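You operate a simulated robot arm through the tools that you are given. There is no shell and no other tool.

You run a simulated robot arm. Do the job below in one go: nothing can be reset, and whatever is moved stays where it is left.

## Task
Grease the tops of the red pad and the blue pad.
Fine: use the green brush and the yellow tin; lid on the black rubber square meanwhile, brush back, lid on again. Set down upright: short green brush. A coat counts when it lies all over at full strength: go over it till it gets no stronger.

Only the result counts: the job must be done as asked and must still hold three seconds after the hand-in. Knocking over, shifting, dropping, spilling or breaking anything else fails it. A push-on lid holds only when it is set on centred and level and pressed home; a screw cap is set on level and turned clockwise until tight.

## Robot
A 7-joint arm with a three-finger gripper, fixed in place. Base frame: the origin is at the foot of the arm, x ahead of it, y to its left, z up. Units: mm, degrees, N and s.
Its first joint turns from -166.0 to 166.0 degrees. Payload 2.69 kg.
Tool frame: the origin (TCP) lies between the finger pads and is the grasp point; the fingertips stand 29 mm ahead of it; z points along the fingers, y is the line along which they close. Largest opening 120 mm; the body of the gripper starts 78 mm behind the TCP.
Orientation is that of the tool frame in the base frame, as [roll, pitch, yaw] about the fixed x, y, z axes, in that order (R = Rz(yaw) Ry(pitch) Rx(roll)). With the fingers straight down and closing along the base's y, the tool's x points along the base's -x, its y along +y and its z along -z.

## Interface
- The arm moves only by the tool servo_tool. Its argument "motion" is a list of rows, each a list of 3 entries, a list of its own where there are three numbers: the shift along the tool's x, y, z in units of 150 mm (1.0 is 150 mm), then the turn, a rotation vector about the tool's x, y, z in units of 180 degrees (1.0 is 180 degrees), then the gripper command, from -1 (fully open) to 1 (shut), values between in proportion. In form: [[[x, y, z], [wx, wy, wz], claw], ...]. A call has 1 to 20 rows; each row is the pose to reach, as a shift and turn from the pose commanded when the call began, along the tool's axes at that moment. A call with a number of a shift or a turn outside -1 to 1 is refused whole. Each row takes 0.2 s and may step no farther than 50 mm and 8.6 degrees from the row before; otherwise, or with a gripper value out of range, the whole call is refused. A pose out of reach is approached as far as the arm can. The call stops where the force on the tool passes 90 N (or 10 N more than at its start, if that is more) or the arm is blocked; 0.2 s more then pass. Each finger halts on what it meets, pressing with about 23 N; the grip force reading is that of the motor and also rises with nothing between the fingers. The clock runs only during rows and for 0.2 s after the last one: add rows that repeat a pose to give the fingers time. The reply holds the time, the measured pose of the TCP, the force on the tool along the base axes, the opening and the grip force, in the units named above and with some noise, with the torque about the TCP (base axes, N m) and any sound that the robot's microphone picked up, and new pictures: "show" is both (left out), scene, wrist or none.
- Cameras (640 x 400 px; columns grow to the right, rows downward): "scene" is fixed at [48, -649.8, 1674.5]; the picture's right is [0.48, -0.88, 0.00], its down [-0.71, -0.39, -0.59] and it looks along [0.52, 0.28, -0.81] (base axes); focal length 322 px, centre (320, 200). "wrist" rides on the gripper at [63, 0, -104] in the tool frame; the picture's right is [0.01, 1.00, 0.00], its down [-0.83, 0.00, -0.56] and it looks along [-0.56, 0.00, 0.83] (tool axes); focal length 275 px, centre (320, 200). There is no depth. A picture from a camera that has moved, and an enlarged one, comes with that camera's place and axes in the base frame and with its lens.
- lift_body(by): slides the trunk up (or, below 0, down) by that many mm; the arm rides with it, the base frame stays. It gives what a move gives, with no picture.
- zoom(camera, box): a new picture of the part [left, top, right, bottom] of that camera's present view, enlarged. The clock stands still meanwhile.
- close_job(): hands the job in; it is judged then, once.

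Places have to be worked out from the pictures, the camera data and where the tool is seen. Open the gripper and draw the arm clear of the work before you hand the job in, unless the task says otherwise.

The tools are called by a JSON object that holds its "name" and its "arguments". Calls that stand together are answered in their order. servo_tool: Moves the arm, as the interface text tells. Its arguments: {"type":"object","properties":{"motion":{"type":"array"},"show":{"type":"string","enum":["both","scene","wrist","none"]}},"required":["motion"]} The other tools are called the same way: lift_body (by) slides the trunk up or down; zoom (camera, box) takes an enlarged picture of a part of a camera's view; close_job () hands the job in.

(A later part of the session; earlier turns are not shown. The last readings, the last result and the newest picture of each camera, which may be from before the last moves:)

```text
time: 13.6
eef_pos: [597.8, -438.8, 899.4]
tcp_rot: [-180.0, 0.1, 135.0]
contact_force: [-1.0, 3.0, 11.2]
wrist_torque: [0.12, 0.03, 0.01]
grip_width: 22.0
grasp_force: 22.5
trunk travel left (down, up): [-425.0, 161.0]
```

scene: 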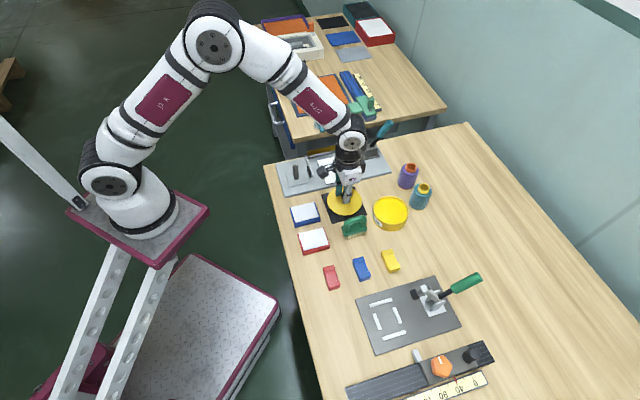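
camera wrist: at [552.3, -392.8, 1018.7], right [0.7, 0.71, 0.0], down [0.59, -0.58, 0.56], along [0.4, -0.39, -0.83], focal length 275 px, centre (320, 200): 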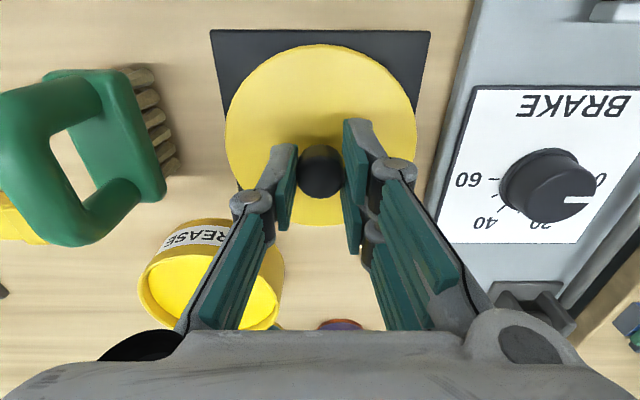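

Contact (11 N): the lid rests on the rubber. I release and lift straight up.

{"name": "servo_tool", "arguments": {"motion": [[[0, 0, -0.003], [0, 0, 0], 0.6], [[0, 0, -0.003], [0, 0, 0], 0.3], [[0, 0, -0.003], [0, 0, 0], 0.2], [[0, 0, -0.1], [0, 0, 0], 0.2], [[0, 0, -0.3], [0, 0, 0], 0.2], [[0, 0, -0.55], [0, 0, 0], 0.2], [[0, 0, -0.75], [0, 0, 0], 0.2]], "show": "both"}}

{"name": "zoom", "arguments": {"camera": "scene", "box": [310, 160, 400, 240]}}

{"name": "zoom", "arguments": {"camera": "wrist", "box": [100, 20, 440, 240]}}

```text
time: 15.2
eef_pos: [596.6, -437.0, 1011.4]
tcp_rot: [180.0, -0.1, 135.2]
contact_force: [0.1, -0.6, 0.3]
wrist_torque: [0.05, -0.01, 0.01]
grip_width: 48.0
grasp_force: 0.1
trunk travel left (down, up): [-425.0, 161.0]
camera wrist: at [551.6, -392.5, 1115.3], right [0.7, 0.71, 0.0], down [0.59, -0.58, 0.56], along [0.4, -0.39, -0.83], focal length 275 px, centre (320, 200)
```

scene: 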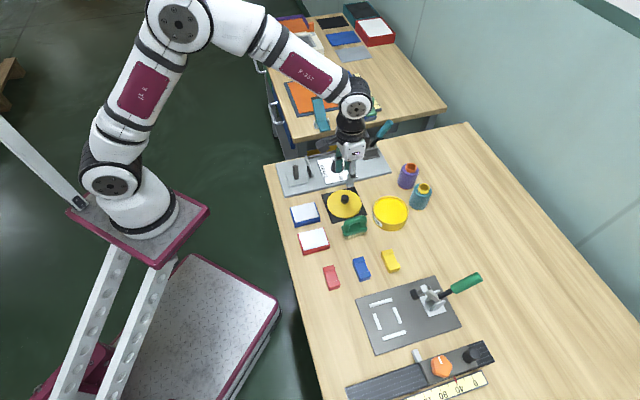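
wrist: 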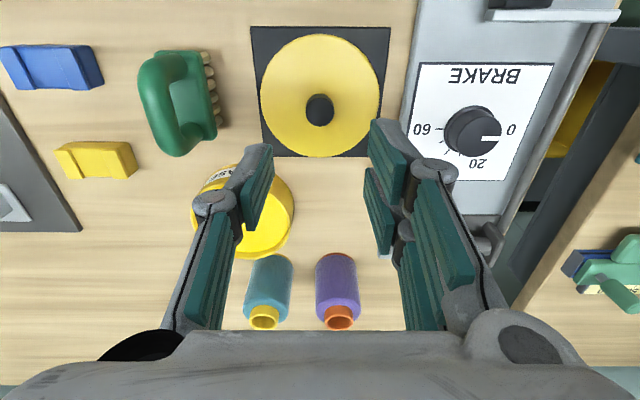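

```text
5.00 times, centred on (355, 200) of scene
camera zoom: at [48.0, -649.8, 1674.5], right [0.48, -0.88, 0.0], down [-0.71, -0.39, -0.59], along [0.52, 0.28, -0.81], focal length 1611 px, centre (145, 200)
```

zoom: 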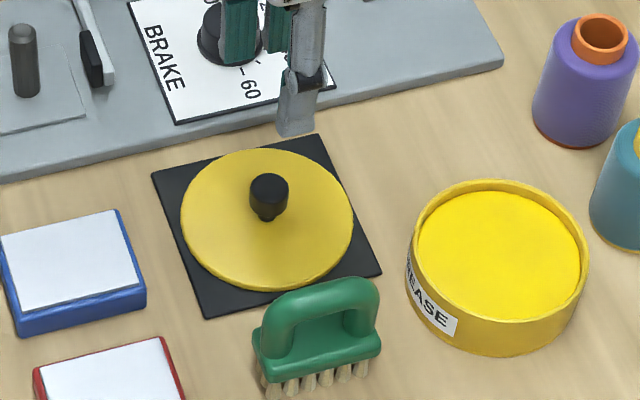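

```text
1.82 times, centred on (270, 130) of wrist
camera zoom: at [551.6, -392.5, 1115.3], right [0.7, 0.71, 0.0], down [0.59, -0.58, 0.56], along [0.4, -0.39, -0.83], focal length 500 px, centre (411, 327)
```

zoom: 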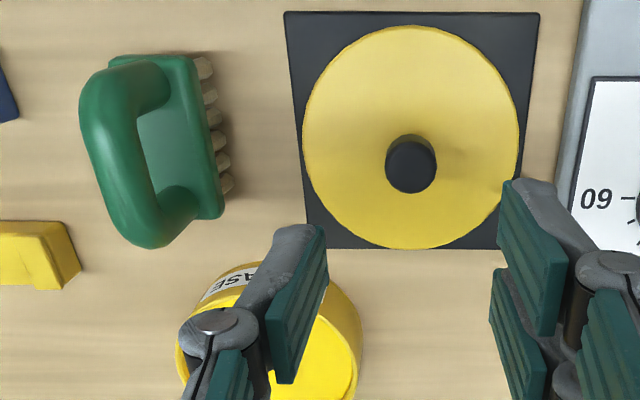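

The lid lies centred on the rubber. Next I move above the brush (about E≈726, L≈5) to measure it.

{"name": "servo_tool", "arguments": {"motion": [[[0.01, -0.18, 0], [0, 0, 0], 0.2], [[0.02, -0.36, 0], [0, 0, 0], 0.2], [[0.03, -0.54, 0], [0, 0, 0], 0.2], [[0.043, -0.718, 0], [0, 0, 0], 0.2], [[0.043, -0.718, 0], [0, 0, 0], 0.2]], "show": "both"}}

{"name": "zoom", "arguments": {"camera": "wrist", "box": [220, 0, 420, 200]}}

{"name": "zoom", "arguments": {"camera": "scene", "box": [320, 180, 390, 250]}}

```text
time: 16.4
eef_pos: [515.1, -509.4, 1012.5]
tcp_rot: [180.0, 0.0, 135.1]
contact_force: [-0.2, 0.1, 0.0]
wrist_torque: [-0.02, 0.0, -0.02]
grip_width: 47.8
grasp_force: 0.1
trunk travel left (down, up): [-425.0, 161.0]
camera wrist: at [469.8, -464.7, 1117.4], right [0.7, 0.71, 0.0], down [0.59, -0.58, 0.56], along [0.4, -0.39, -0.83], focal length 275 px, centre (320, 200)
```

scene: 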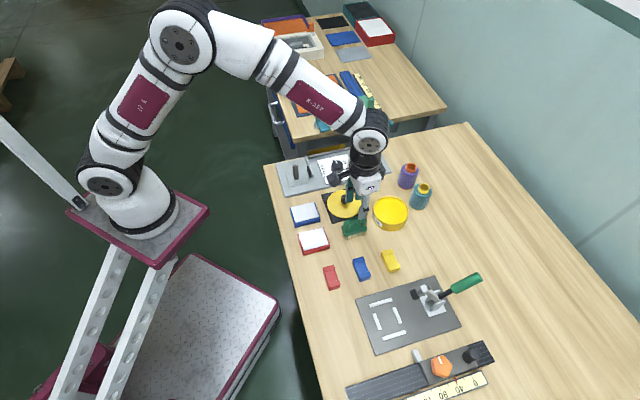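
wrist: 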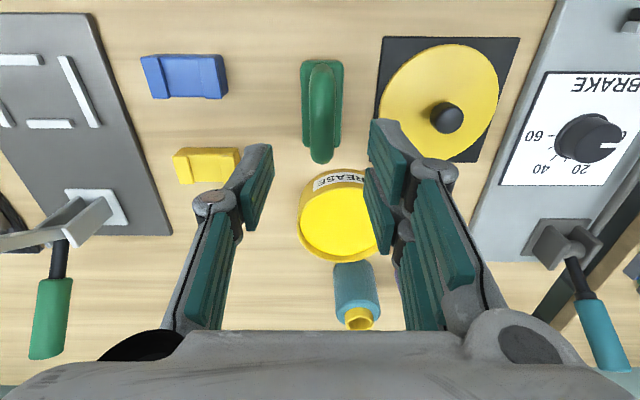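

```text
2.00 times, centred on (320, 100) of wrist
camera zoom: at [469.8, -464.7, 1117.4], right [0.7, 0.71, 0.0], down [0.59, -0.58, 0.56], along [0.4, -0.39, -0.83], focal length 551 px, centre (320, 400)
```

zoom: 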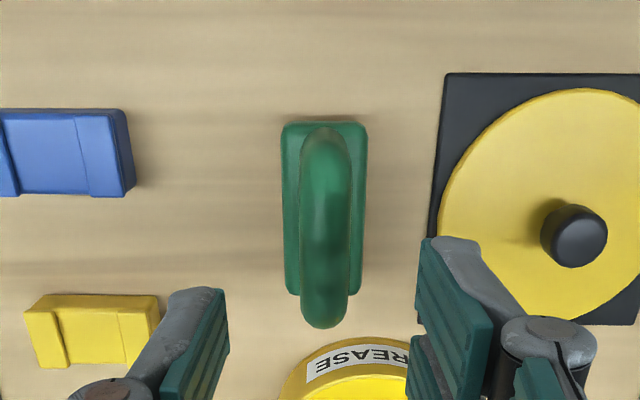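

```text
5.71 times, centred on (355, 215) of scene
camera zoom: at [48.0, -649.8, 1674.5], right [0.48, -0.88, 0.0], down [-0.71, -0.39, -0.59], along [0.52, 0.28, -0.81], focal length 1841 px, centre (120, 114)
```

zoom: 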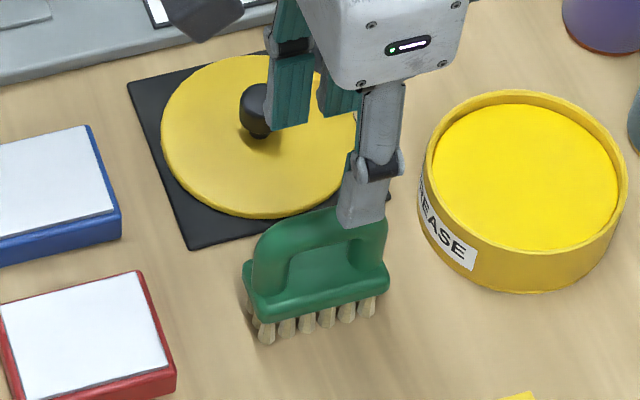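

{"name": "zoom", "arguments": {"camera": "scene", "box": [338, 212, 372, 242]}}

{"name": "zoom", "arguments": {"camera": "wrist", "box": [280, 50, 360, 170]}}

```text
13.33 times, centred on (355, 227) of scene
camera zoom: at [48.0, -649.8, 1674.5], right [0.48, -0.88, 0.0], down [-0.71, -0.39, -0.59], along [0.52, 0.28, -0.81], focal length 4296 px, centre (-147, -160)
```

zoom: 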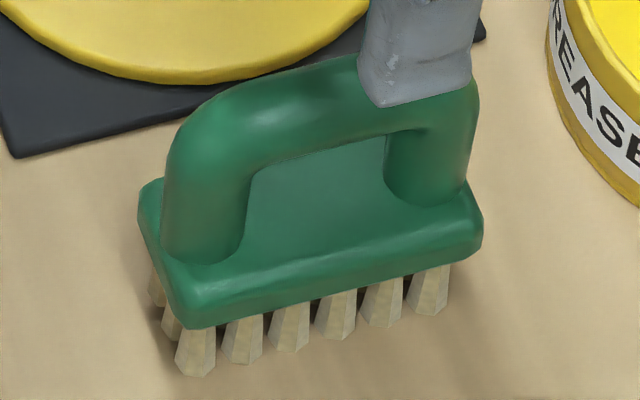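

```text
3.33 times, centred on (320, 110) of wrist
camera zoom: at [469.8, -464.7, 1117.4], right [0.7, 0.71, 0.0], down [0.59, -0.58, 0.56], along [0.4, -0.39, -0.83], focal length 918 px, centre (320, 500)
```

zoom: 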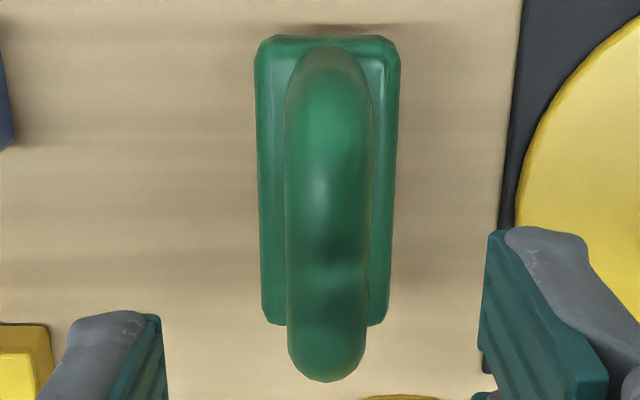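

Brush: handle bar centre z≈925, about 17 mm thick, base plate top ≈893, centred at E≈726, L≈6.8 in commanded terms. I align and descend partway.

{"name": "servo_tool", "arguments": {"motion": [[[0, 0.012, 0.1], [0, 0, 0], 0.2], [[0, 0.012, 0.2], [0, 0, 0], 0.2], [[0, 0.012, 0.3], [0, 0, 0], 0.2], [[0, 0.012, 0.3], [0, 0, 0], 0.2]], "show": "wrist"}}

{"name": "zoom", "arguments": {"camera": "wrist", "box": [220, 0, 420, 200]}}

{"name": "zoom", "arguments": {"camera": "scene", "box": [330, 195, 380, 245]}}

```text
time: 17.4
eef_pos: [517.5, -507.7, 966.5]
tcp_rot: [-180.0, 0.0, 135.2]
contact_force: [-0.2, -0.1, 0.6]
wrist_torque: [0.04, 0.0, 0.0]
grip_width: 48.0
grasp_force: 0.1
trunk travel left (down, up): [-425.0, 161.0]
camera wrist: at [472.7, -463.2, 1070.9], right [0.7, 0.71, 0.0], down [0.59, -0.58, 0.56], along [0.4, -0.39, -0.83], focal length 275 px, centre (320, 200)
```

wrist: 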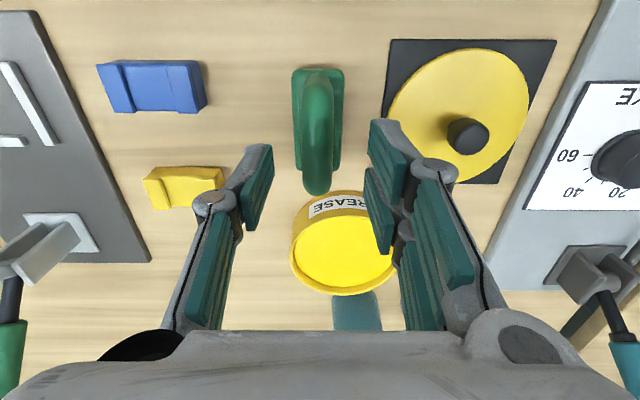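

```text
2.00 times, centred on (320, 100) of wrist
camera zoom: at [472.7, -463.2, 1070.9], right [0.7, 0.71, 0.0], down [0.59, -0.58, 0.56], along [0.4, -0.39, -0.83], focal length 551 px, centre (320, 400)
```

zoom: 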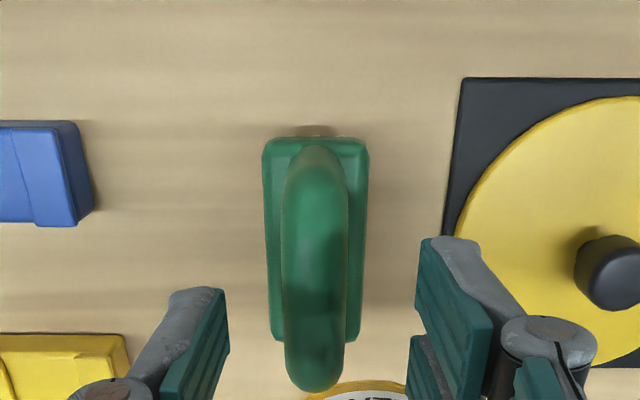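

```text
8.00 times, centred on (355, 220) of scene
camera zoom: at [48.0, -649.8, 1674.5], right [0.48, -0.88, 0.0], down [-0.71, -0.39, -0.59], along [0.52, 0.28, -0.81], focal length 2578 px, centre (40, 40)
```

zoom: 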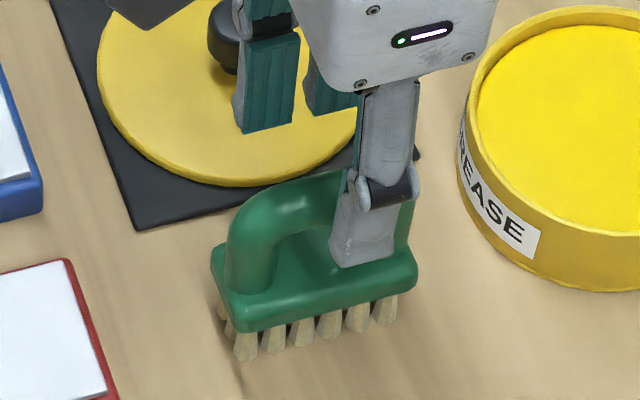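

Handle is 1.3 mm to the left of centre now. I correct and descend so the pads enclose the bar (tips ≈10 mm above the base plate).

{"name": "servo_tool", "arguments": {"motion": [[[0.008, -0.009, 0.08], [0, 0, 0], 0.2], [[0.008, -0.009, 0.16], [0, 0, 0], 0.2], [[0.008, -0.009, 0.22], [0, 0, 0], 0.2], [[0.008, -0.009, 0.22], [0, 0, 0], 0.2]], "show": "wrist"}}

{"name": "zoom", "arguments": {"camera": "wrist", "box": [200, 60, 440, 260]}}

{"name": "zoom", "arguments": {"camera": "scene", "box": [330, 195, 380, 245]}}

```text
time: 18.4
eef_pos: [516.5, -507.5, 933.5]
tcp_rot: [180.0, 0.0, 135.0]
contact_force: [0.4, -0.2, -1.0]
wrist_torque: [0.02, -0.01, 0.0]
grip_width: 48.0
grasp_force: 0.1
trunk travel left (down, up): [-425.0, 161.0]
camera wrist: at [471.8, -463.8, 1037.4], right [0.7, 0.71, 0.0], down [0.59, -0.58, 0.56], along [0.4, -0.39, -0.83], focal length 275 px, centre (320, 200)
```

wrist: 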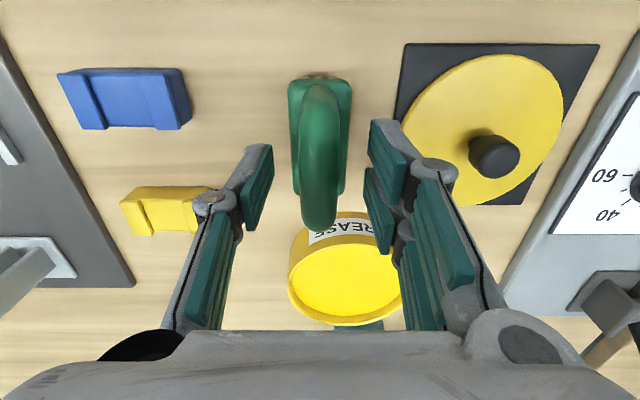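

```text
2.00 times, centred on (320, 160) of wrist
camera zoom: at [471.8, -463.8, 1037.4], right [0.7, 0.71, 0.0], down [0.59, -0.58, 0.56], along [0.4, -0.39, -0.83], focal length 551 px, centre (320, 280)
```

zoom: 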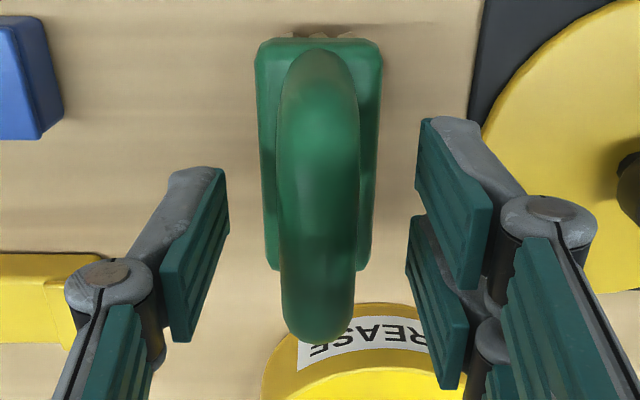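

```text
8.00 times, centred on (355, 220) of scene
camera zoom: at [48.0, -649.8, 1674.5], right [0.48, -0.88, 0.0], down [-0.71, -0.39, -0.59], along [0.52, 0.28, -0.81], focal length 2578 px, centre (40, 40)
```

zoom: 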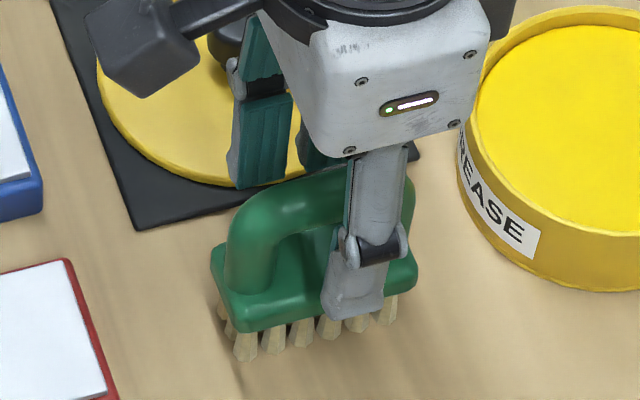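

Handle centred between the fingers. I close on it.

{"name": "servo_tool", "arguments": {"motion": [[[0, 0, 0], [0, 0, 0], 0.5], [[0, 0, 0], [0, 0, 0], 0.8], [[0, 0, 0], [0, 0, 0], 1.0], [[0, 0, 0], [0, 0, 0], 1.0]], "show": "wrist"}}

{"name": "zoom", "arguments": {"camera": "wrist", "box": [200, 60, 440, 260]}}

{"name": "zoom", "arguments": {"camera": "scene", "box": [330, 195, 380, 245]}}

```text
time: 19.4
eef_pos: [516.8, -508.4, 933.6]
tcp_rot: [179.9, 0.0, 135.1]
contact_force: [0.2, 0.3, 0.1]
wrist_torque: [0.02, -0.03, 0.04]
grip_width: 16.7
grasp_force: 23.0
trunk travel left (down, up): [-425.0, 161.0]
camera wrist: at [471.9, -463.7, 1037.4], right [0.7, 0.71, 0.0], down [0.59, -0.58, 0.56], along [0.4, -0.39, -0.83], focal length 275 px, centre (320, 200)
```

wrist: 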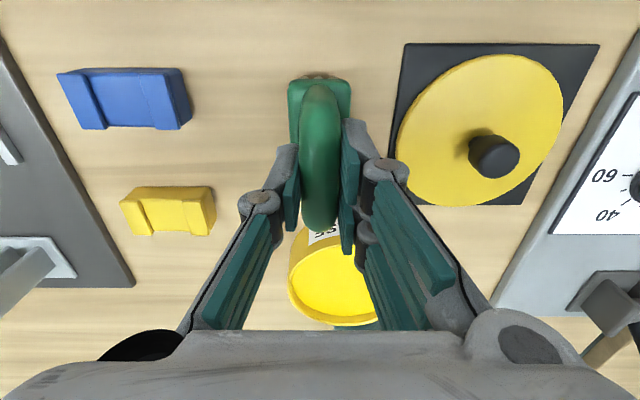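

```text
2.00 times, centred on (320, 160) of wrist
camera zoom: at [471.9, -463.7, 1037.4], right [0.7, 0.71, 0.0], down [0.59, -0.58, 0.56], along [0.4, -0.39, -0.83], focal length 551 px, centre (320, 280)
```

zoom: 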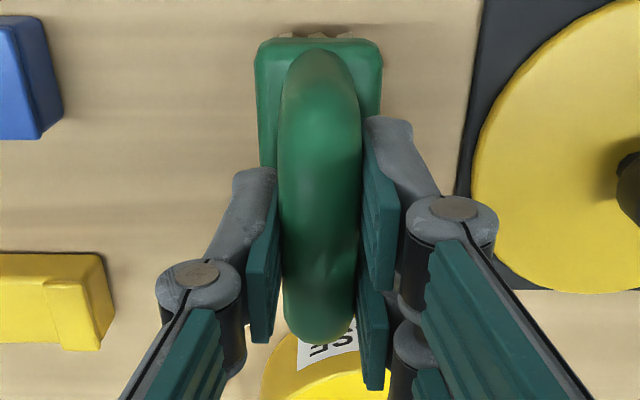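

```text
8.00 times, centred on (355, 220) of scene
camera zoom: at [48.0, -649.8, 1674.5], right [0.48, -0.88, 0.0], down [-0.71, -0.39, -0.59], along [0.52, 0.28, -0.81], focal length 2578 px, centre (40, 40)
```

zoom: 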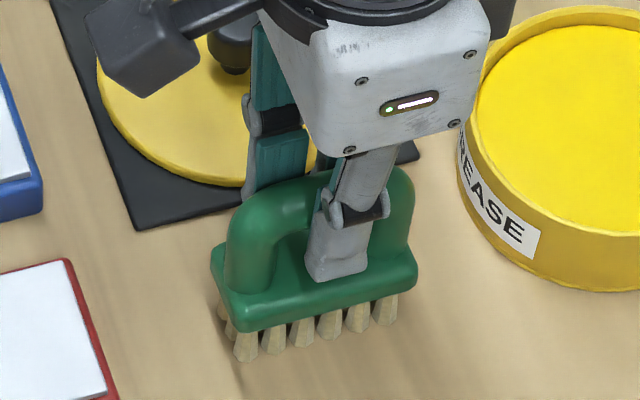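

Gripped (16.7 mm). The pick-up pose is TCP ≈ (516.4, -508.7, 932.2). I lift straight up and check the brush hangs level.

{"name": "servo_tool", "arguments": {"motion": [[[0, 0, -0.05], [0, 0, 0], 1.0], [[0, 0, -0.2], [0, 0, 0], 1.0], [[0, 0, -0.4], [0, 0, 0], 1.0], [[0, 0, -0.587], [0, 0, 0], 1.0], [[0, 0, -0.587], [0, 0, 0], 1.0]], "show": "wrist"}}

{"name": "zoom", "arguments": {"camera": "scene", "box": [330, 175, 390, 245]}}

```text
time: 20.6
eef_pos: [515.6, -509.3, 1020.9]
tcp_rot: [180.0, 0.1, 135.0]
contact_force: [0.6, 0.9, -0.7]
wrist_torque: [0.0, 0.0, 0.01]
grip_width: 16.7
grasp_force: 22.8
trunk travel left (down, up): [-425.0, 161.0]
camera wrist: at [471.1, -463.8, 1125.7], right [0.7, 0.71, 0.0], down [0.59, -0.58, 0.56], along [0.39, -0.39, -0.83], focal length 275 px, centre (320, 200)
```

wrist: 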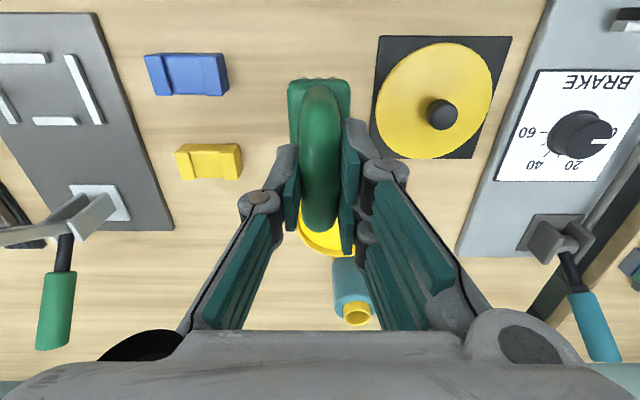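

```text
5.71 times, centred on (360, 210) of scene
camera zoom: at [48.0, -649.8, 1674.5], right [0.48, -0.88, 0.0], down [-0.71, -0.39, -0.59], along [0.52, 0.28, -0.81], focal length 1841 px, centre (91, 143)
```

zoom: 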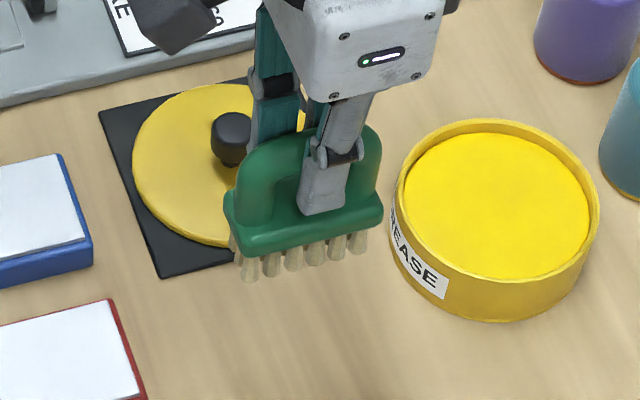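

The brush hangs level. I carry it over the open tin.

{"name": "servo_tool", "arguments": {"motion": [[[-0.15, 0.03, 0], [0, 0, 0], 1.0], [[-0.32, 0.065, 0], [0, 0, 0], 1.0], [[-0.49, 0.1, 0], [0, 0, 0], 1.0], [[-0.66, 0.135, 0], [0, 0, 0], 1.0], [[-0.828, 0.17, 0], [0, 0, 0], 1.0], [[-0.828, 0.17, 0.15], [0, 0, 0], 1.0], [[-0.828, 0.17, 0.22], [0, 0, 0], 1.0], [[-0.828, 0.17, 0.22], [0, 0, 0], 1.0]], "show": "both"}}

{"name": "zoom", "arguments": {"camera": "scene", "box": [365, 175, 425, 235]}}

{"name": "zoom", "arguments": {"camera": "wrist", "box": [220, 40, 420, 240]}}

```text
time: 22.4
eef_pos: [622.7, -579.5, 987.7]
tcp_rot: [180.0, 0.0, 135.0]
contact_force: [-0.4, -0.6, -2.4]
wrist_torque: [0.0, -0.02, 0.03]
grip_width: 16.6
grasp_force: 23.3
trunk travel left (down, up): [-425.0, 161.0]
camera wrist: at [578.0, -533.9, 1092.1], right [0.7, 0.71, 0.0], down [0.59, -0.58, 0.56], along [0.4, -0.39, -0.83], focal length 275 px, centre (320, 200)
```

scene: 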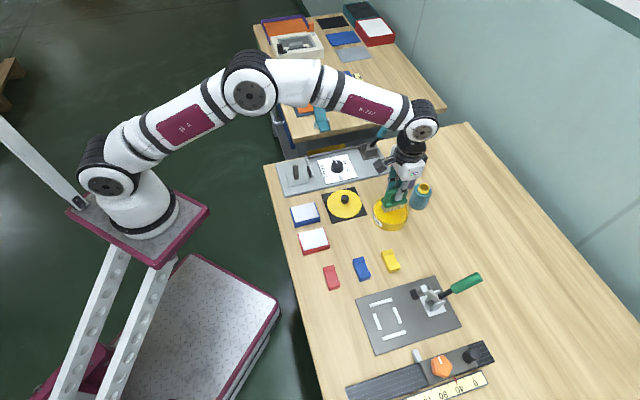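
wrist: 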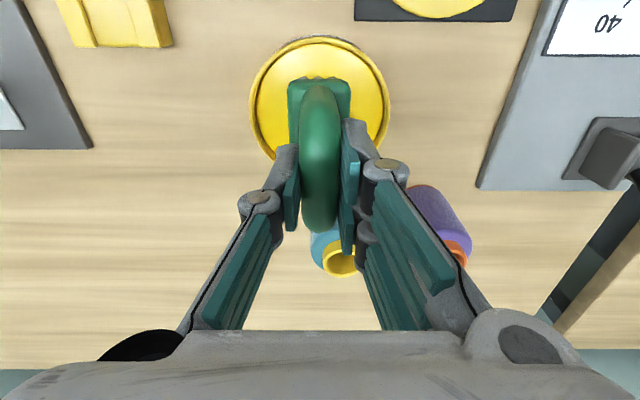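

```text
6.67 times, centred on (395, 205) of scene
camera zoom: at [48.0, -649.8, 1674.5], right [0.48, -0.88, 0.0], down [-0.71, -0.39, -0.59], along [0.52, 0.28, -0.81], focal length 2148 px, centre (-180, 167)
```

zoom: 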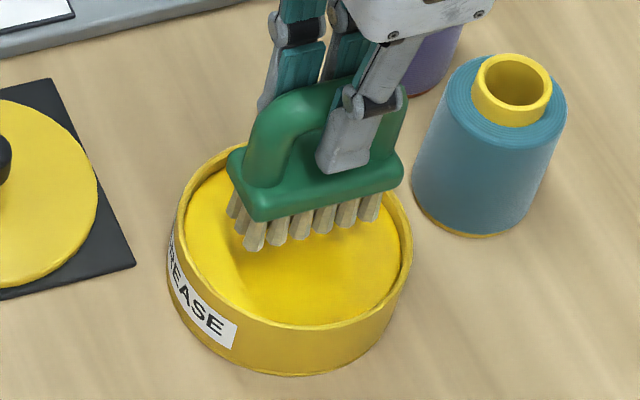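

```text
2.00 times, centred on (320, 140) of wrist
camera zoom: at [578.0, -533.9, 1092.1], right [0.7, 0.71, 0.0], down [0.59, -0.58, 0.56], along [0.4, -0.39, -0.83], focal length 551 px, centre (320, 320)
```

zoom: 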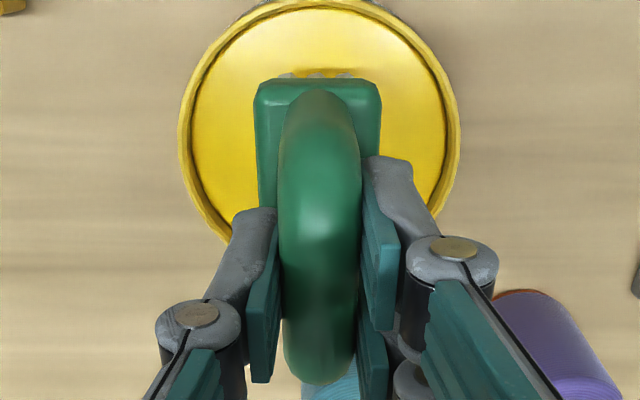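

The brush is centred over the tin with bristle tips roughly 20 mm above the grease. I lower further.

{"name": "servo_tool", "arguments": {"motion": [[[0, 0, 0.08], [0, 0, 0], 1.0], [[0, 0, 0.15], [0, 0, 0], 1.0], [[0, 0, 0.167], [0, 0, 0], 1.0], [[0, 0, 0.167], [0, 0, 0], 1.0]], "show": "none"}}

{"name": "zoom", "arguments": {"camera": "scene", "box": [365, 175, 425, 235]}}

{"name": "zoom", "arguments": {"camera": "wrist", "box": [240, 20, 400, 180]}}

```text
time: 23.4
eef_pos: [623.6, -578.2, 964.5]
tcp_rot: [-179.9, 0.2, 135.0]
contact_force: [-1.5, 0.3, 16.6]
wrist_torque: [0.37, 0.16, -0.02]
grip_width: 16.6
grasp_force: 22.7
trunk travel left (down, up): [-425.0, 161.0]
```

```text
6.67 times, centred on (395, 205) of scene
camera zoom: at [48.0, -649.8, 1674.5], right [0.48, -0.88, 0.0], down [-0.71, -0.39, -0.59], along [0.52, 0.28, -0.81], focal length 2148 px, centre (-180, 167)
```

zoom: 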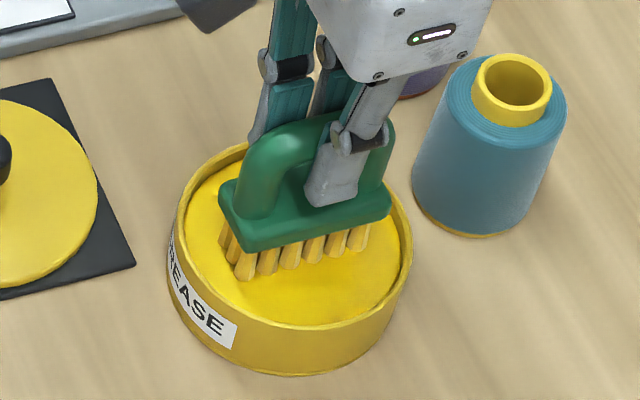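

```text
2.50 times, centred on (320, 100) of wrist
camera zoom: at [577.3, -533.5, 1069.0], right [0.7, 0.71, 0.0], down [0.59, -0.58, 0.56], along [0.4, -0.39, -0.83], focal length 688 px, centre (320, 450)
```

zoom: 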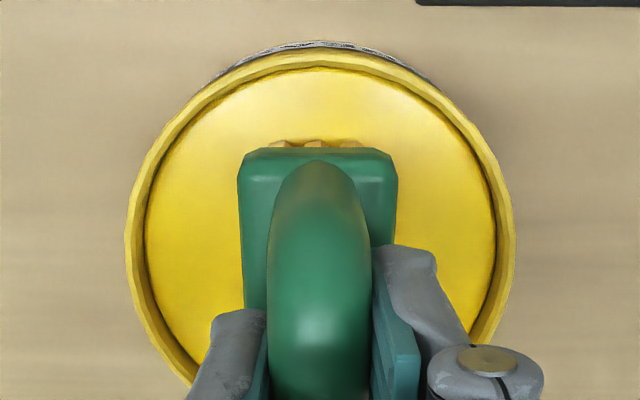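

The bristles are yellow now, 16 N contact on the grease surface (TCP ≈964). I lift gently and inspect the load.

{"name": "servo_tool", "arguments": {"motion": [[[0, 0, -0.03], [0, 0, 0], 1.0], [[0, 0, -0.1], [0, 0, 0], 1.0], [[0, 0, -0.25], [0, 0, 0], 1.0], [[0, 0, -0.387], [0, 0, 0], 1.0], [[0, 0, -0.387], [0, 0, 0], 1.0]], "show": "none"}}

{"name": "zoom", "arguments": {"camera": "scene", "box": [365, 165, 425, 235]}}

{"name": "zoom", "arguments": {"camera": "wrist", "box": [220, 20, 420, 220]}}

```text
time: 24.6
eef_pos: [623.9, -579.1, 1020.4]
tcp_rot: [-180.0, 0.0, 134.9]
contact_force: [-0.2, -1.0, -1.1]
wrist_torque: [0.0, -0.02, 0.02]
grip_width: 16.5
grasp_force: 23.0
trunk travel left (down, up): [-425.0, 161.0]
```

```text
5.71 times, centred on (395, 200) of scene
camera zoom: at [48.0, -649.8, 1674.5], right [0.48, -0.88, 0.0], down [-0.71, -0.39, -0.59], along [0.52, 0.28, -0.81], focal length 1841 px, centre (-109, 200)
```

zoom: 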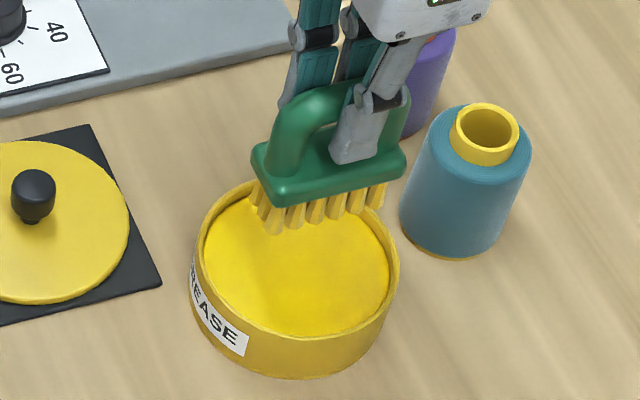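

```text
2.00 times, centred on (320, 120) of wrist
camera zoom: at [578.7, -533.9, 1124.5], right [0.7, 0.71, 0.0], down [0.59, -0.58, 0.56], along [0.4, -0.39, -0.83], focal length 551 px, centre (320, 360)
```

zoom: 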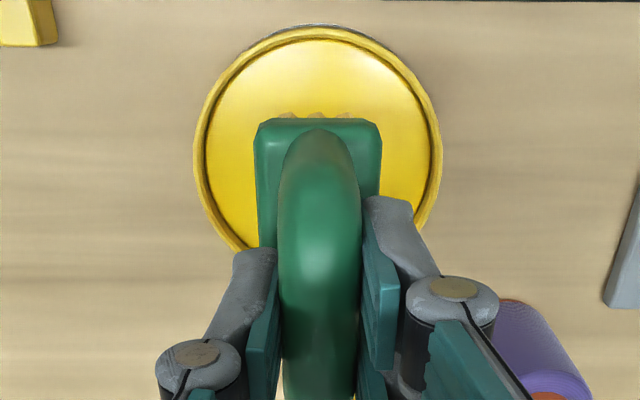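

The bristles are loaded and no slip is visible. I carry the brush toward the red pad (centre about E≈606, L≈11), first half of the way.

{"name": "servo_tool", "arguments": {"motion": [[[0.2, -0.03, 0], [0, 0, 0], 1.0], [[0.4, -0.06, 0], [0, 0, 0], 1.0], [[0.6, -0.09, 0], [0, 0, 0], 1.0], [[0.8, -0.115, 0], [0, 0, 0], 1.0], [[0.933, -0.133, 0], [0, 0, 0], 1.0]], "show": "none"}}

{"name": "servo_tool", "arguments": {"motion": [[[0.2, 0, 0.05], [0, 0, 0], 1.0], [[0.4, 0, 0.1], [0, 0, 0], 1.0], [[0.6, 0, 0.15], [0, 0, 0], 1.0], [[0.687, 0, 0.167], [0, 0, 0], 1.0], [[0.687, 0, 0.167], [0, 0, 0], 1.0]], "show": "both"}}

{"name": "zoom", "arguments": {"camera": "wrist", "box": [220, 0, 480, 220]}}

{"name": "zoom", "arguments": {"camera": "scene", "box": [280, 190, 350, 260]}}

```text
time: 25.8
eef_pos: [508.3, -491.1, 1020.8]
tcp_rot: [180.0, -0.1, 135.0]
contact_force: [0.4, 0.9, -0.8]
wrist_torque: [0.01, 0.0, 0.03]
grip_width: 16.6
grasp_force: 23.0
trunk travel left (down, up): [-425.0, 161.0]
```

```text
time: 27.0
eef_pos: [435.0, -419.2, 993.9]
tcp_rot: [-179.9, -0.1, 134.9]
contact_force: [-0.2, 0.5, -1.1]
wrist_torque: [-0.02, 0.02, -0.03]
grip_width: 16.7
grasp_force: 22.7
trunk travel left (down, up): [-425.0, 161.0]
camera wrist: at [389.4, -374.1, 1098.5], right [0.7, 0.71, 0.0], down [0.59, -0.58, 0.56], along [0.4, -0.39, -0.83], focal length 275 px, centre (320, 200)
```

scene: 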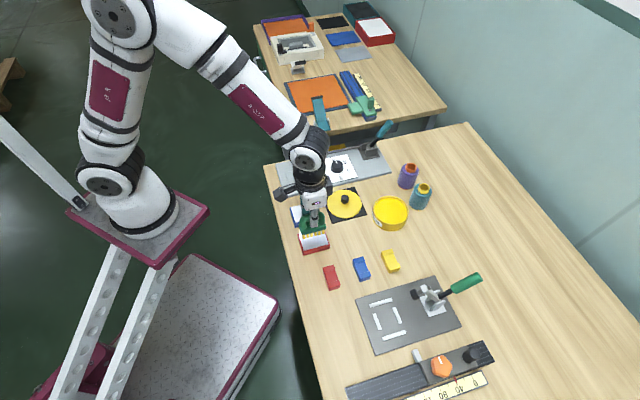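
wrist: 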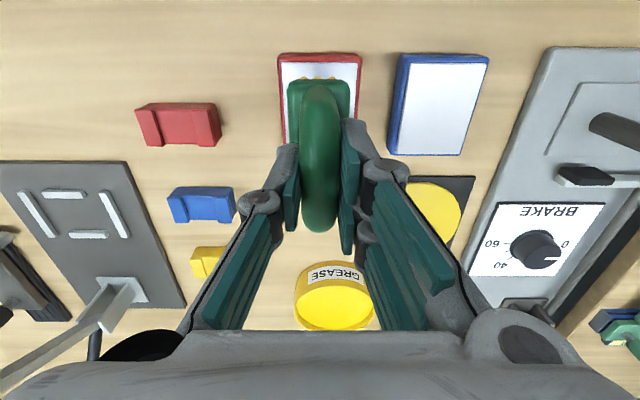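

```text
1.82 times, centred on (350, 110) of wrist
camera zoom: at [389.4, -374.1, 1098.5], right [0.7, 0.71, 0.0], down [0.59, -0.58, 0.56], along [0.4, -0.39, -0.83], focal length 500 px, centre (266, 364)
```

zoom: 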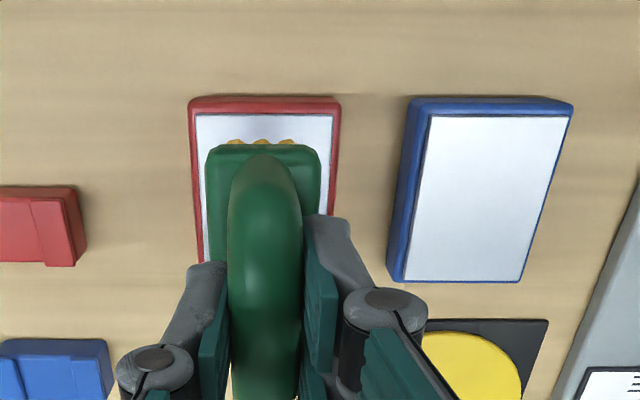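

```text
5.71 times, centred on (315, 225) of scene
camera zoom: at [48.0, -649.8, 1674.5], right [0.48, -0.88, 0.0], down [-0.71, -0.39, -0.59], along [0.52, 0.28, -0.81], focal length 1841 px, centre (349, 57)
```

zoom: 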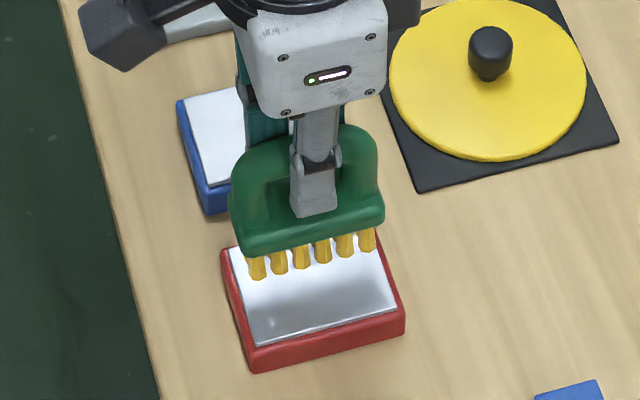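

The brush is over the red pad; pad white top spans about E 569–643, L -17…38. I lower toward the surface.

{"name": "servo_tool", "arguments": {"motion": [[[0, -0.003, 0.1], [0, 0, 0], 1.0], [[0, -0.003, 0.2], [0, 0, 0], 1.0], [[0, -0.003, 0.26], [0, 0, 0], 1.0], [[0, -0.003, 0.26], [0, 0, 0], 1.0]], "show": "none"}}

{"name": "zoom", "arguments": {"camera": "scene", "box": [280, 200, 350, 260]}}

```text
time: 28.0
eef_pos: [436.6, -421.9, 957.2]
tcp_rot: [-179.8, 0.3, 135.0]
contact_force: [-5.8, 2.9, 27.0]
wrist_torque: [0.11, -0.12, 0.12]
grip_width: 16.7
grasp_force: 23.0
trunk travel left (down, up): [-425.0, 161.0]
```

```text
6.67 times, centred on (315, 230) of scene
camera zoom: at [48.0, -649.8, 1674.5], right [0.48, -0.88, 0.0], down [-0.71, -0.39, -0.59], along [0.52, 0.28, -0.81], focal length 2148 px, centre (353, 0)
```

zoom: 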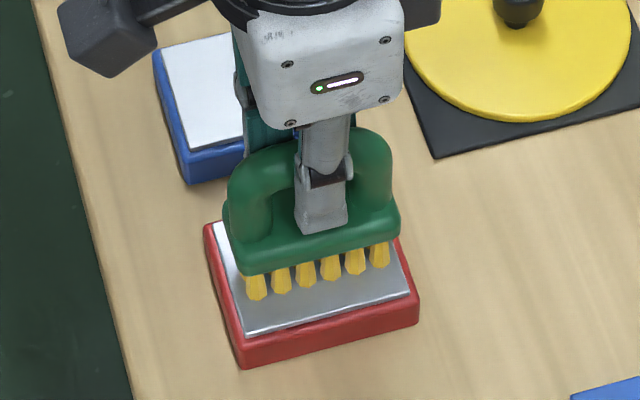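

Contact was reached early (27 N), so the pad top is a little higher than I thought. I back off about 3 mm to a light touch.

{"name": "servo_tool", "arguments": {"motion": [[[0, 0, -0.019], [0, 0, 0], 1.0], [[0, 0, -0.019], [0, 0, 0], 1.0]], "show": "none"}}

{"name": "zoom", "arguments": {"camera": "scene", "box": [285, 210, 345, 260]}}

{"name": "zoom", "arguments": {"camera": "wrist", "box": [250, 20, 400, 170]}}

```text
time: 28.6
eef_pos: [436.4, -419.9, 959.1]
tcp_rot: [179.9, -0.1, 135.1]
contact_force: [0.1, 0.0, -1.4]
wrist_torque: [0.0, 0.01, -0.02]
grip_width: 16.5
grasp_force: 22.9
trunk travel left (down, up): [-425.0, 161.0]
```

```text
8.00 times, centred on (315, 235) of scene
camera zoom: at [48.0, -649.8, 1674.5], right [0.48, -0.88, 0.0], down [-0.71, -0.39, -0.59], along [0.52, 0.28, -0.81], focal length 2578 px, centre (360, -80)
```

zoom: 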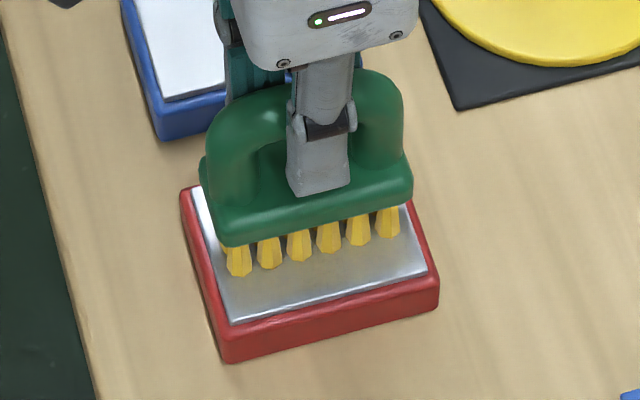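

```text
2.67 times, centred on (325, 95) of wrist
camera zoom: at [391.8, -375.3, 1062.8], right [0.7, 0.71, 0.0], down [0.59, -0.59, 0.55], along [0.39, -0.39, -0.83], focal length 734 px, centre (307, 480)
```

zoom: 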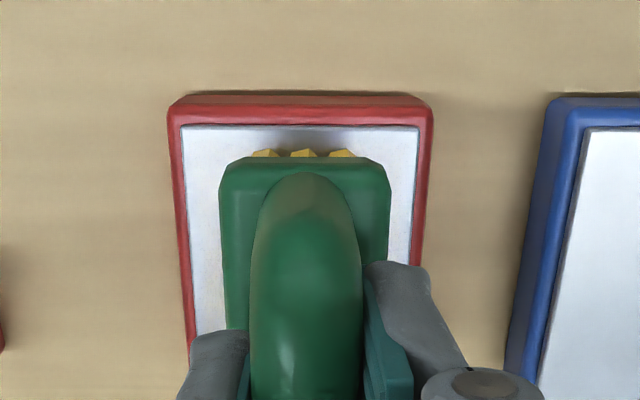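

Now just off contact. I go 1 mm lower and make a first gentle stroke to the left to see how the coat appears.

{"name": "servo_tool", "arguments": {"motion": [[[0, 0, 0.007], [0, 0, 0], 1.0], [[0, -0.033, 0.007], [0, 0, 0], 1.0], [[0, -0.067, 0.007], [0, 0, 0], 1.0], [[0, -0.1, 0.007], [0, 0, 0], 1.0], [[0, -0.133, 0.007], [0, 0, 0], 1.0]], "show": "none"}}

{"name": "zoom", "arguments": {"camera": "scene", "box": [285, 210, 345, 260]}}

{"name": "zoom", "arguments": {"camera": "wrist", "box": [250, 20, 400, 170]}}

```text
time: 29.8
eef_pos: [422.3, -434.2, 959.0]
tcp_rot: [-180.0, 0.1, 134.9]
contact_force: [-0.5, 0.6, -1.6]
wrist_torque: [-0.02, 0.0, -0.01]
grip_width: 16.6
grasp_force: 22.5
trunk travel left (down, up): [-425.0, 161.0]
```

```text
8.00 times, centred on (315, 235) of scene
camera zoom: at [48.0, -649.8, 1674.5], right [0.48, -0.88, 0.0], down [-0.71, -0.39, -0.59], along [0.52, 0.28, -0.81], focal length 2578 px, centre (360, -80)
```

zoom: 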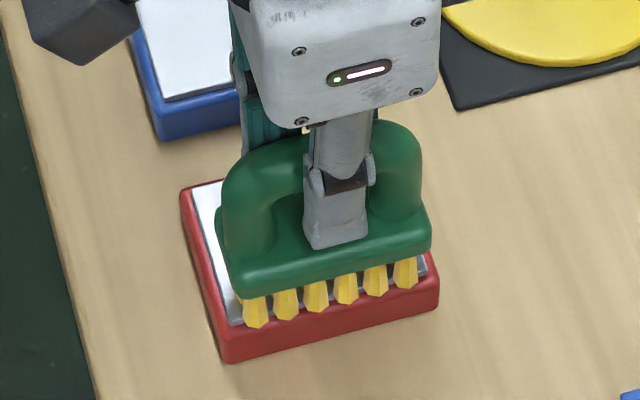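

```text
2.67 times, centred on (325, 95) of wrist
camera zoom: at [377.0, -389.6, 1063.2], right [0.7, 0.71, 0.0], down [0.59, -0.58, 0.56], along [0.4, -0.39, -0.83], focal length 734 px, centre (307, 480)
```

zoom: 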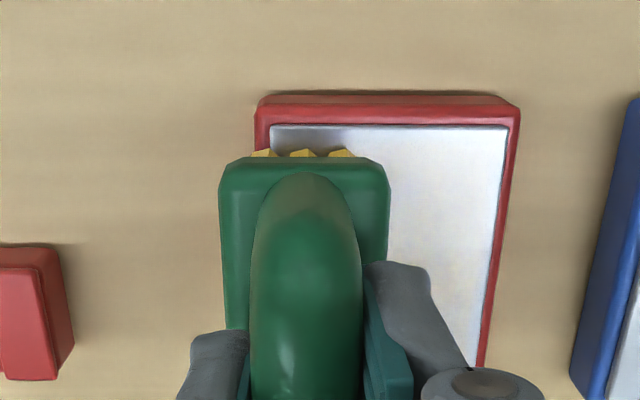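

No coat yet: still hovering. I return to the middle, 1 mm lower.

{"name": "servo_tool", "arguments": {"motion": [[[0, 0.05, 0], [0, 0, 0], 1.0], [[0, 0.1, 0], [0, 0, 0], 1.0], [[0, 0.133, 0.004], [0, 0, 0], 1.0], [[0, 0.133, 0.007], [0, 0, 0], 1.0], [[0, 0.133, 0.007], [0, 0, 0], 1.0]], "show": "none"}}

```text
time: 31.0
eef_pos: [437.2, -420.0, 956.9]
tcp_rot: [-180.0, 0.1, 135.0]
contact_force: [-0.6, 0.2, 11.6]
wrist_torque: [-0.11, -0.27, 0.02]
grip_width: 16.3
grasp_force: 22.8
trunk travel left (down, up): [-425.0, 161.0]
```

Contact at 11.6 N. I ease up a quarter mm and make a slow stroke to the left.

{"name": "servo_tool", "arguments": {"motion": [[[0, 0, -0.0015], [0, 0, 0], 1.0], [[0, -0.03, -0.0015], [0, 0, 0], 1.0], [[0, -0.06, -0.0015], [0, 0, 0], 1.0], [[0, -0.09, -0.0015], [0, 0, 0], 1.0]], "show": "none"}}

{"name": "zoom", "arguments": {"camera": "scene", "box": [285, 210, 345, 260]}}

{"name": "zoom", "arguments": {"camera": "wrist", "box": [250, 20, 400, 170]}}

```text
time: 32.0
eef_pos: [426.0, -428.9, 958.5]
tcp_rot: [-180.0, -0.1, 135.2]
contact_force: [2.5, 2.1, 4.5]
wrist_torque: [-0.02, -0.28, 0.07]
grip_width: 16.7
grasp_force: 23.1
trunk travel left (down, up): [-425.0, 161.0]
```

```text
8.00 times, centred on (315, 235) of scene
camera zoom: at [48.0, -649.8, 1674.5], right [0.48, -0.88, 0.0], down [-0.71, -0.39, -0.59], along [0.52, 0.28, -0.81], focal length 2578 px, centre (360, -80)
```

zoom: 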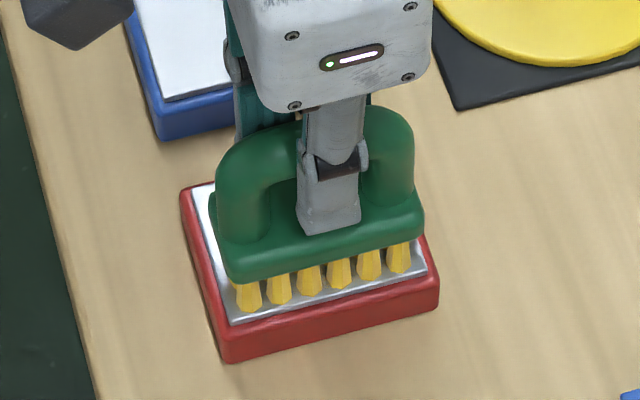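

```text
2.67 times, centred on (325, 95) of wrist
camera zoom: at [381.1, -385.0, 1062.1], right [0.7, 0.71, 0.0], down [0.59, -0.59, 0.55], along [0.39, -0.39, -0.83], focal length 734 px, centre (307, 480)
```

zoom: 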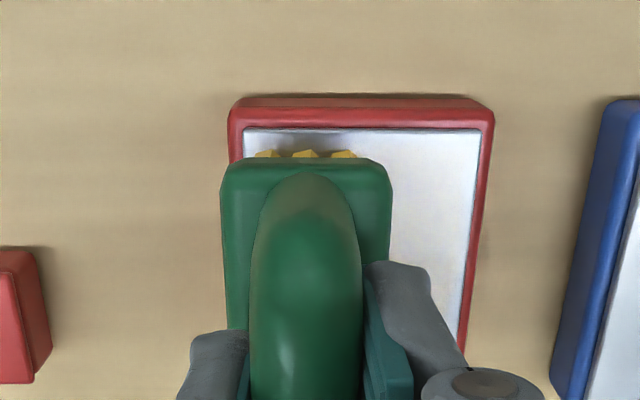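

{"name": "servo_tool", "arguments": {"motion": [[[0, 0.03, 0.003], [0, 0, 0], 1.0], [[0, 0.06, 0.003], [0, 0, 0], 1.0], [[0, 0.09, 0.003], [0, 0, 0], 1.0], [[0, 0.12, 0.003], [0, 0, 0], 1.0], [[0, 0.15, 0.003], [0, 0, 0], 1.0], [[0, 0.18, 0.003], [0, 0, 0], 1.0]], "show": "none"}}

{"name": "zoom", "arguments": {"camera": "scene", "box": [285, 210, 345, 260]}}

{"name": "zoom", "arguments": {"camera": "wrist", "box": [250, 20, 400, 170]}}

```text
time: 33.4
eef_pos: [446.9, -410.7, 957.0]
tcp_rot: [180.0, 0.1, 135.0]
contact_force: [0.1, -0.7, 20.6]
wrist_torque: [-0.12, -0.12, -0.07]
grip_width: 16.1
grasp_force: 23.3
trunk travel left (down, up): [-425.0, 161.0]
```

```text
8.00 times, centred on (315, 235) of scene
camera zoom: at [48.0, -649.8, 1674.5], right [0.48, -0.88, 0.0], down [-0.71, -0.39, -0.59], along [0.52, 0.28, -0.81], focal length 2578 px, centre (360, -80)
```

zoom: 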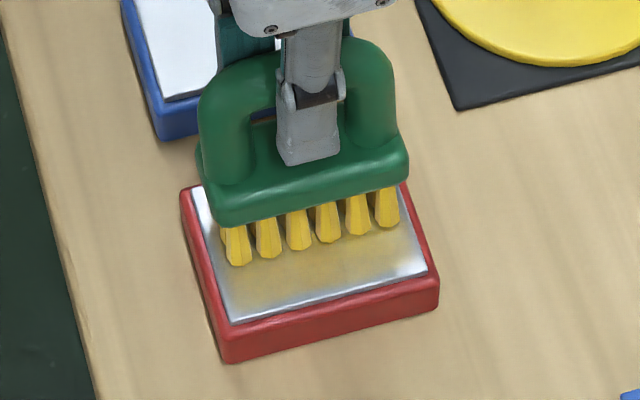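

```text
2.67 times, centred on (325, 95) of wrist
camera zoom: at [400.8, -366.0, 1061.6], right [0.7, 0.71, 0.0], down [0.59, -0.58, 0.56], along [0.4, -0.39, -0.83], focal length 734 px, centre (307, 480)
```

zoom: 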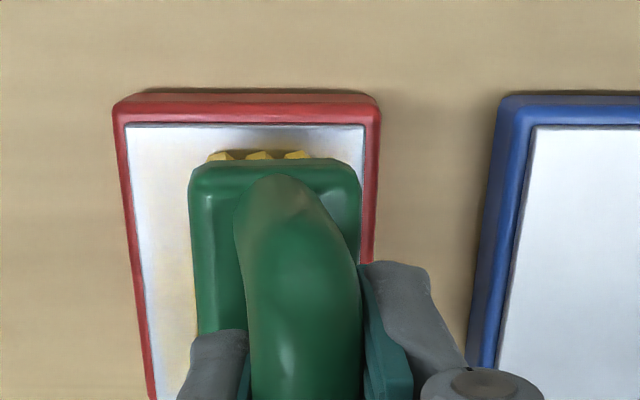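

A faint yellow coat now shows, but the brush rolled a bit in the grip from the sideways drag under 20 N. I stroke back the other way lightly, which should roll it upright again, and check.

{"name": "servo_tool", "arguments": {"motion": [[[0, 0, -0.003], [0, 0, 0], 1.0], [[0, -0.03, -0.003], [0, 0, 0], 1.0], [[0, -0.06, -0.003], [0, 0, 0], 1.0], [[0, -0.09, -0.003], [0, 0, 0], 1.0]], "show": "none"}}

{"name": "zoom", "arguments": {"camera": "wrist", "box": [250, 20, 400, 170]}}

{"name": "zoom", "arguments": {"camera": "scene", "box": [285, 210, 345, 260]}}

```text
time: 34.4
eef_pos: [436.1, -421.0, 957.1]
tcp_rot: [-180.0, -0.1, 135.0]
contact_force: [-0.1, -0.2, -1.1]
wrist_torque: [0.01, 0.01, 0.04]
grip_width: 16.6
grasp_force: 22.8
trunk travel left (down, up): [-425.0, 161.0]
```

```text
2.67 times, centred on (325, 95) of wrist
camera zoom: at [390.5, -375.4, 1060.8], right [0.7, 0.71, 0.0], down [0.59, -0.59, 0.55], along [0.39, -0.39, -0.83], focal length 734 px, centre (307, 480)
```

zoom: 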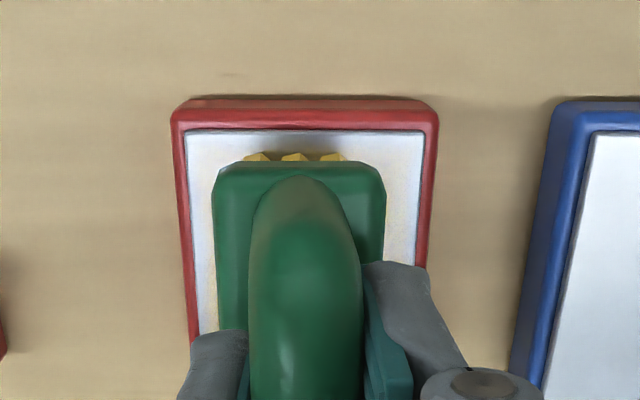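

```text
8.00 times, centred on (315, 235) of scene
camera zoom: at [48.0, -649.8, 1674.5], right [0.48, -0.88, 0.0], down [-0.71, -0.39, -0.59], along [0.52, 0.28, -0.81], focal length 2578 px, centre (360, -80)
```

zoom: 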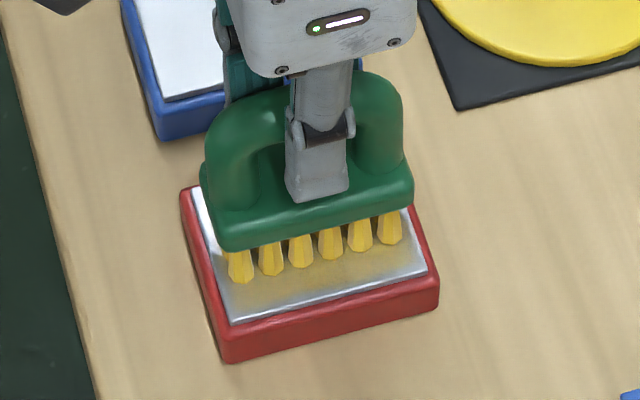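

Nearly upright again. Now I use strokes along the brush's length (better supported by the grip), slightly lower, while drifting left.

{"name": "servo_tool", "arguments": {"motion": [[[0, 0, 0.003], [0, 0, 0], 1.0], [[0, -0.03, 0.003], [0, 0, 0], 1.0], [[0, -0.06, 0.003], [0, 0, 0], 1.0], [[0, -0.06, 0.003], [0, 0, 0], 1.0]], "show": "none"}}

{"name": "zoom", "arguments": {"camera": "wrist", "box": [250, 20, 400, 170]}}

```text
time: 35.4
eef_pos: [428.1, -427.4, 957.2]
tcp_rot: [-180.0, 0.0, 135.1]
contact_force: [0.3, 0.5, -2.2]
wrist_torque: [-0.01, 0.01, -0.03]
grip_width: 16.3
grasp_force: 23.2
trunk travel left (down, up): [-425.0, 161.0]
```

```text
2.67 times, centred on (325, 95) of wrist
camera zoom: at [384.2, -382.1, 1061.8], right [0.7, 0.71, 0.0], down [0.59, -0.58, 0.56], along [0.4, -0.39, -0.83], focal length 734 px, centre (307, 480)
```

zoom: 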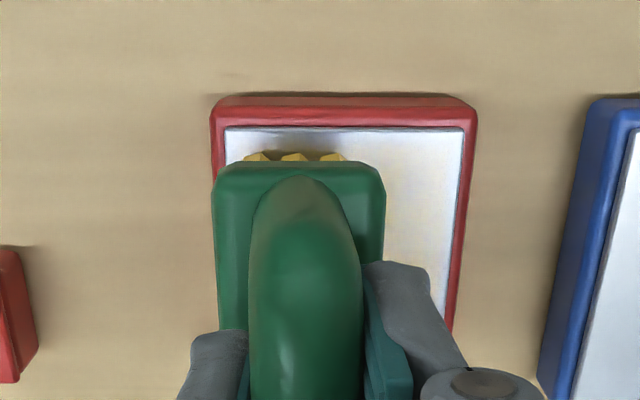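

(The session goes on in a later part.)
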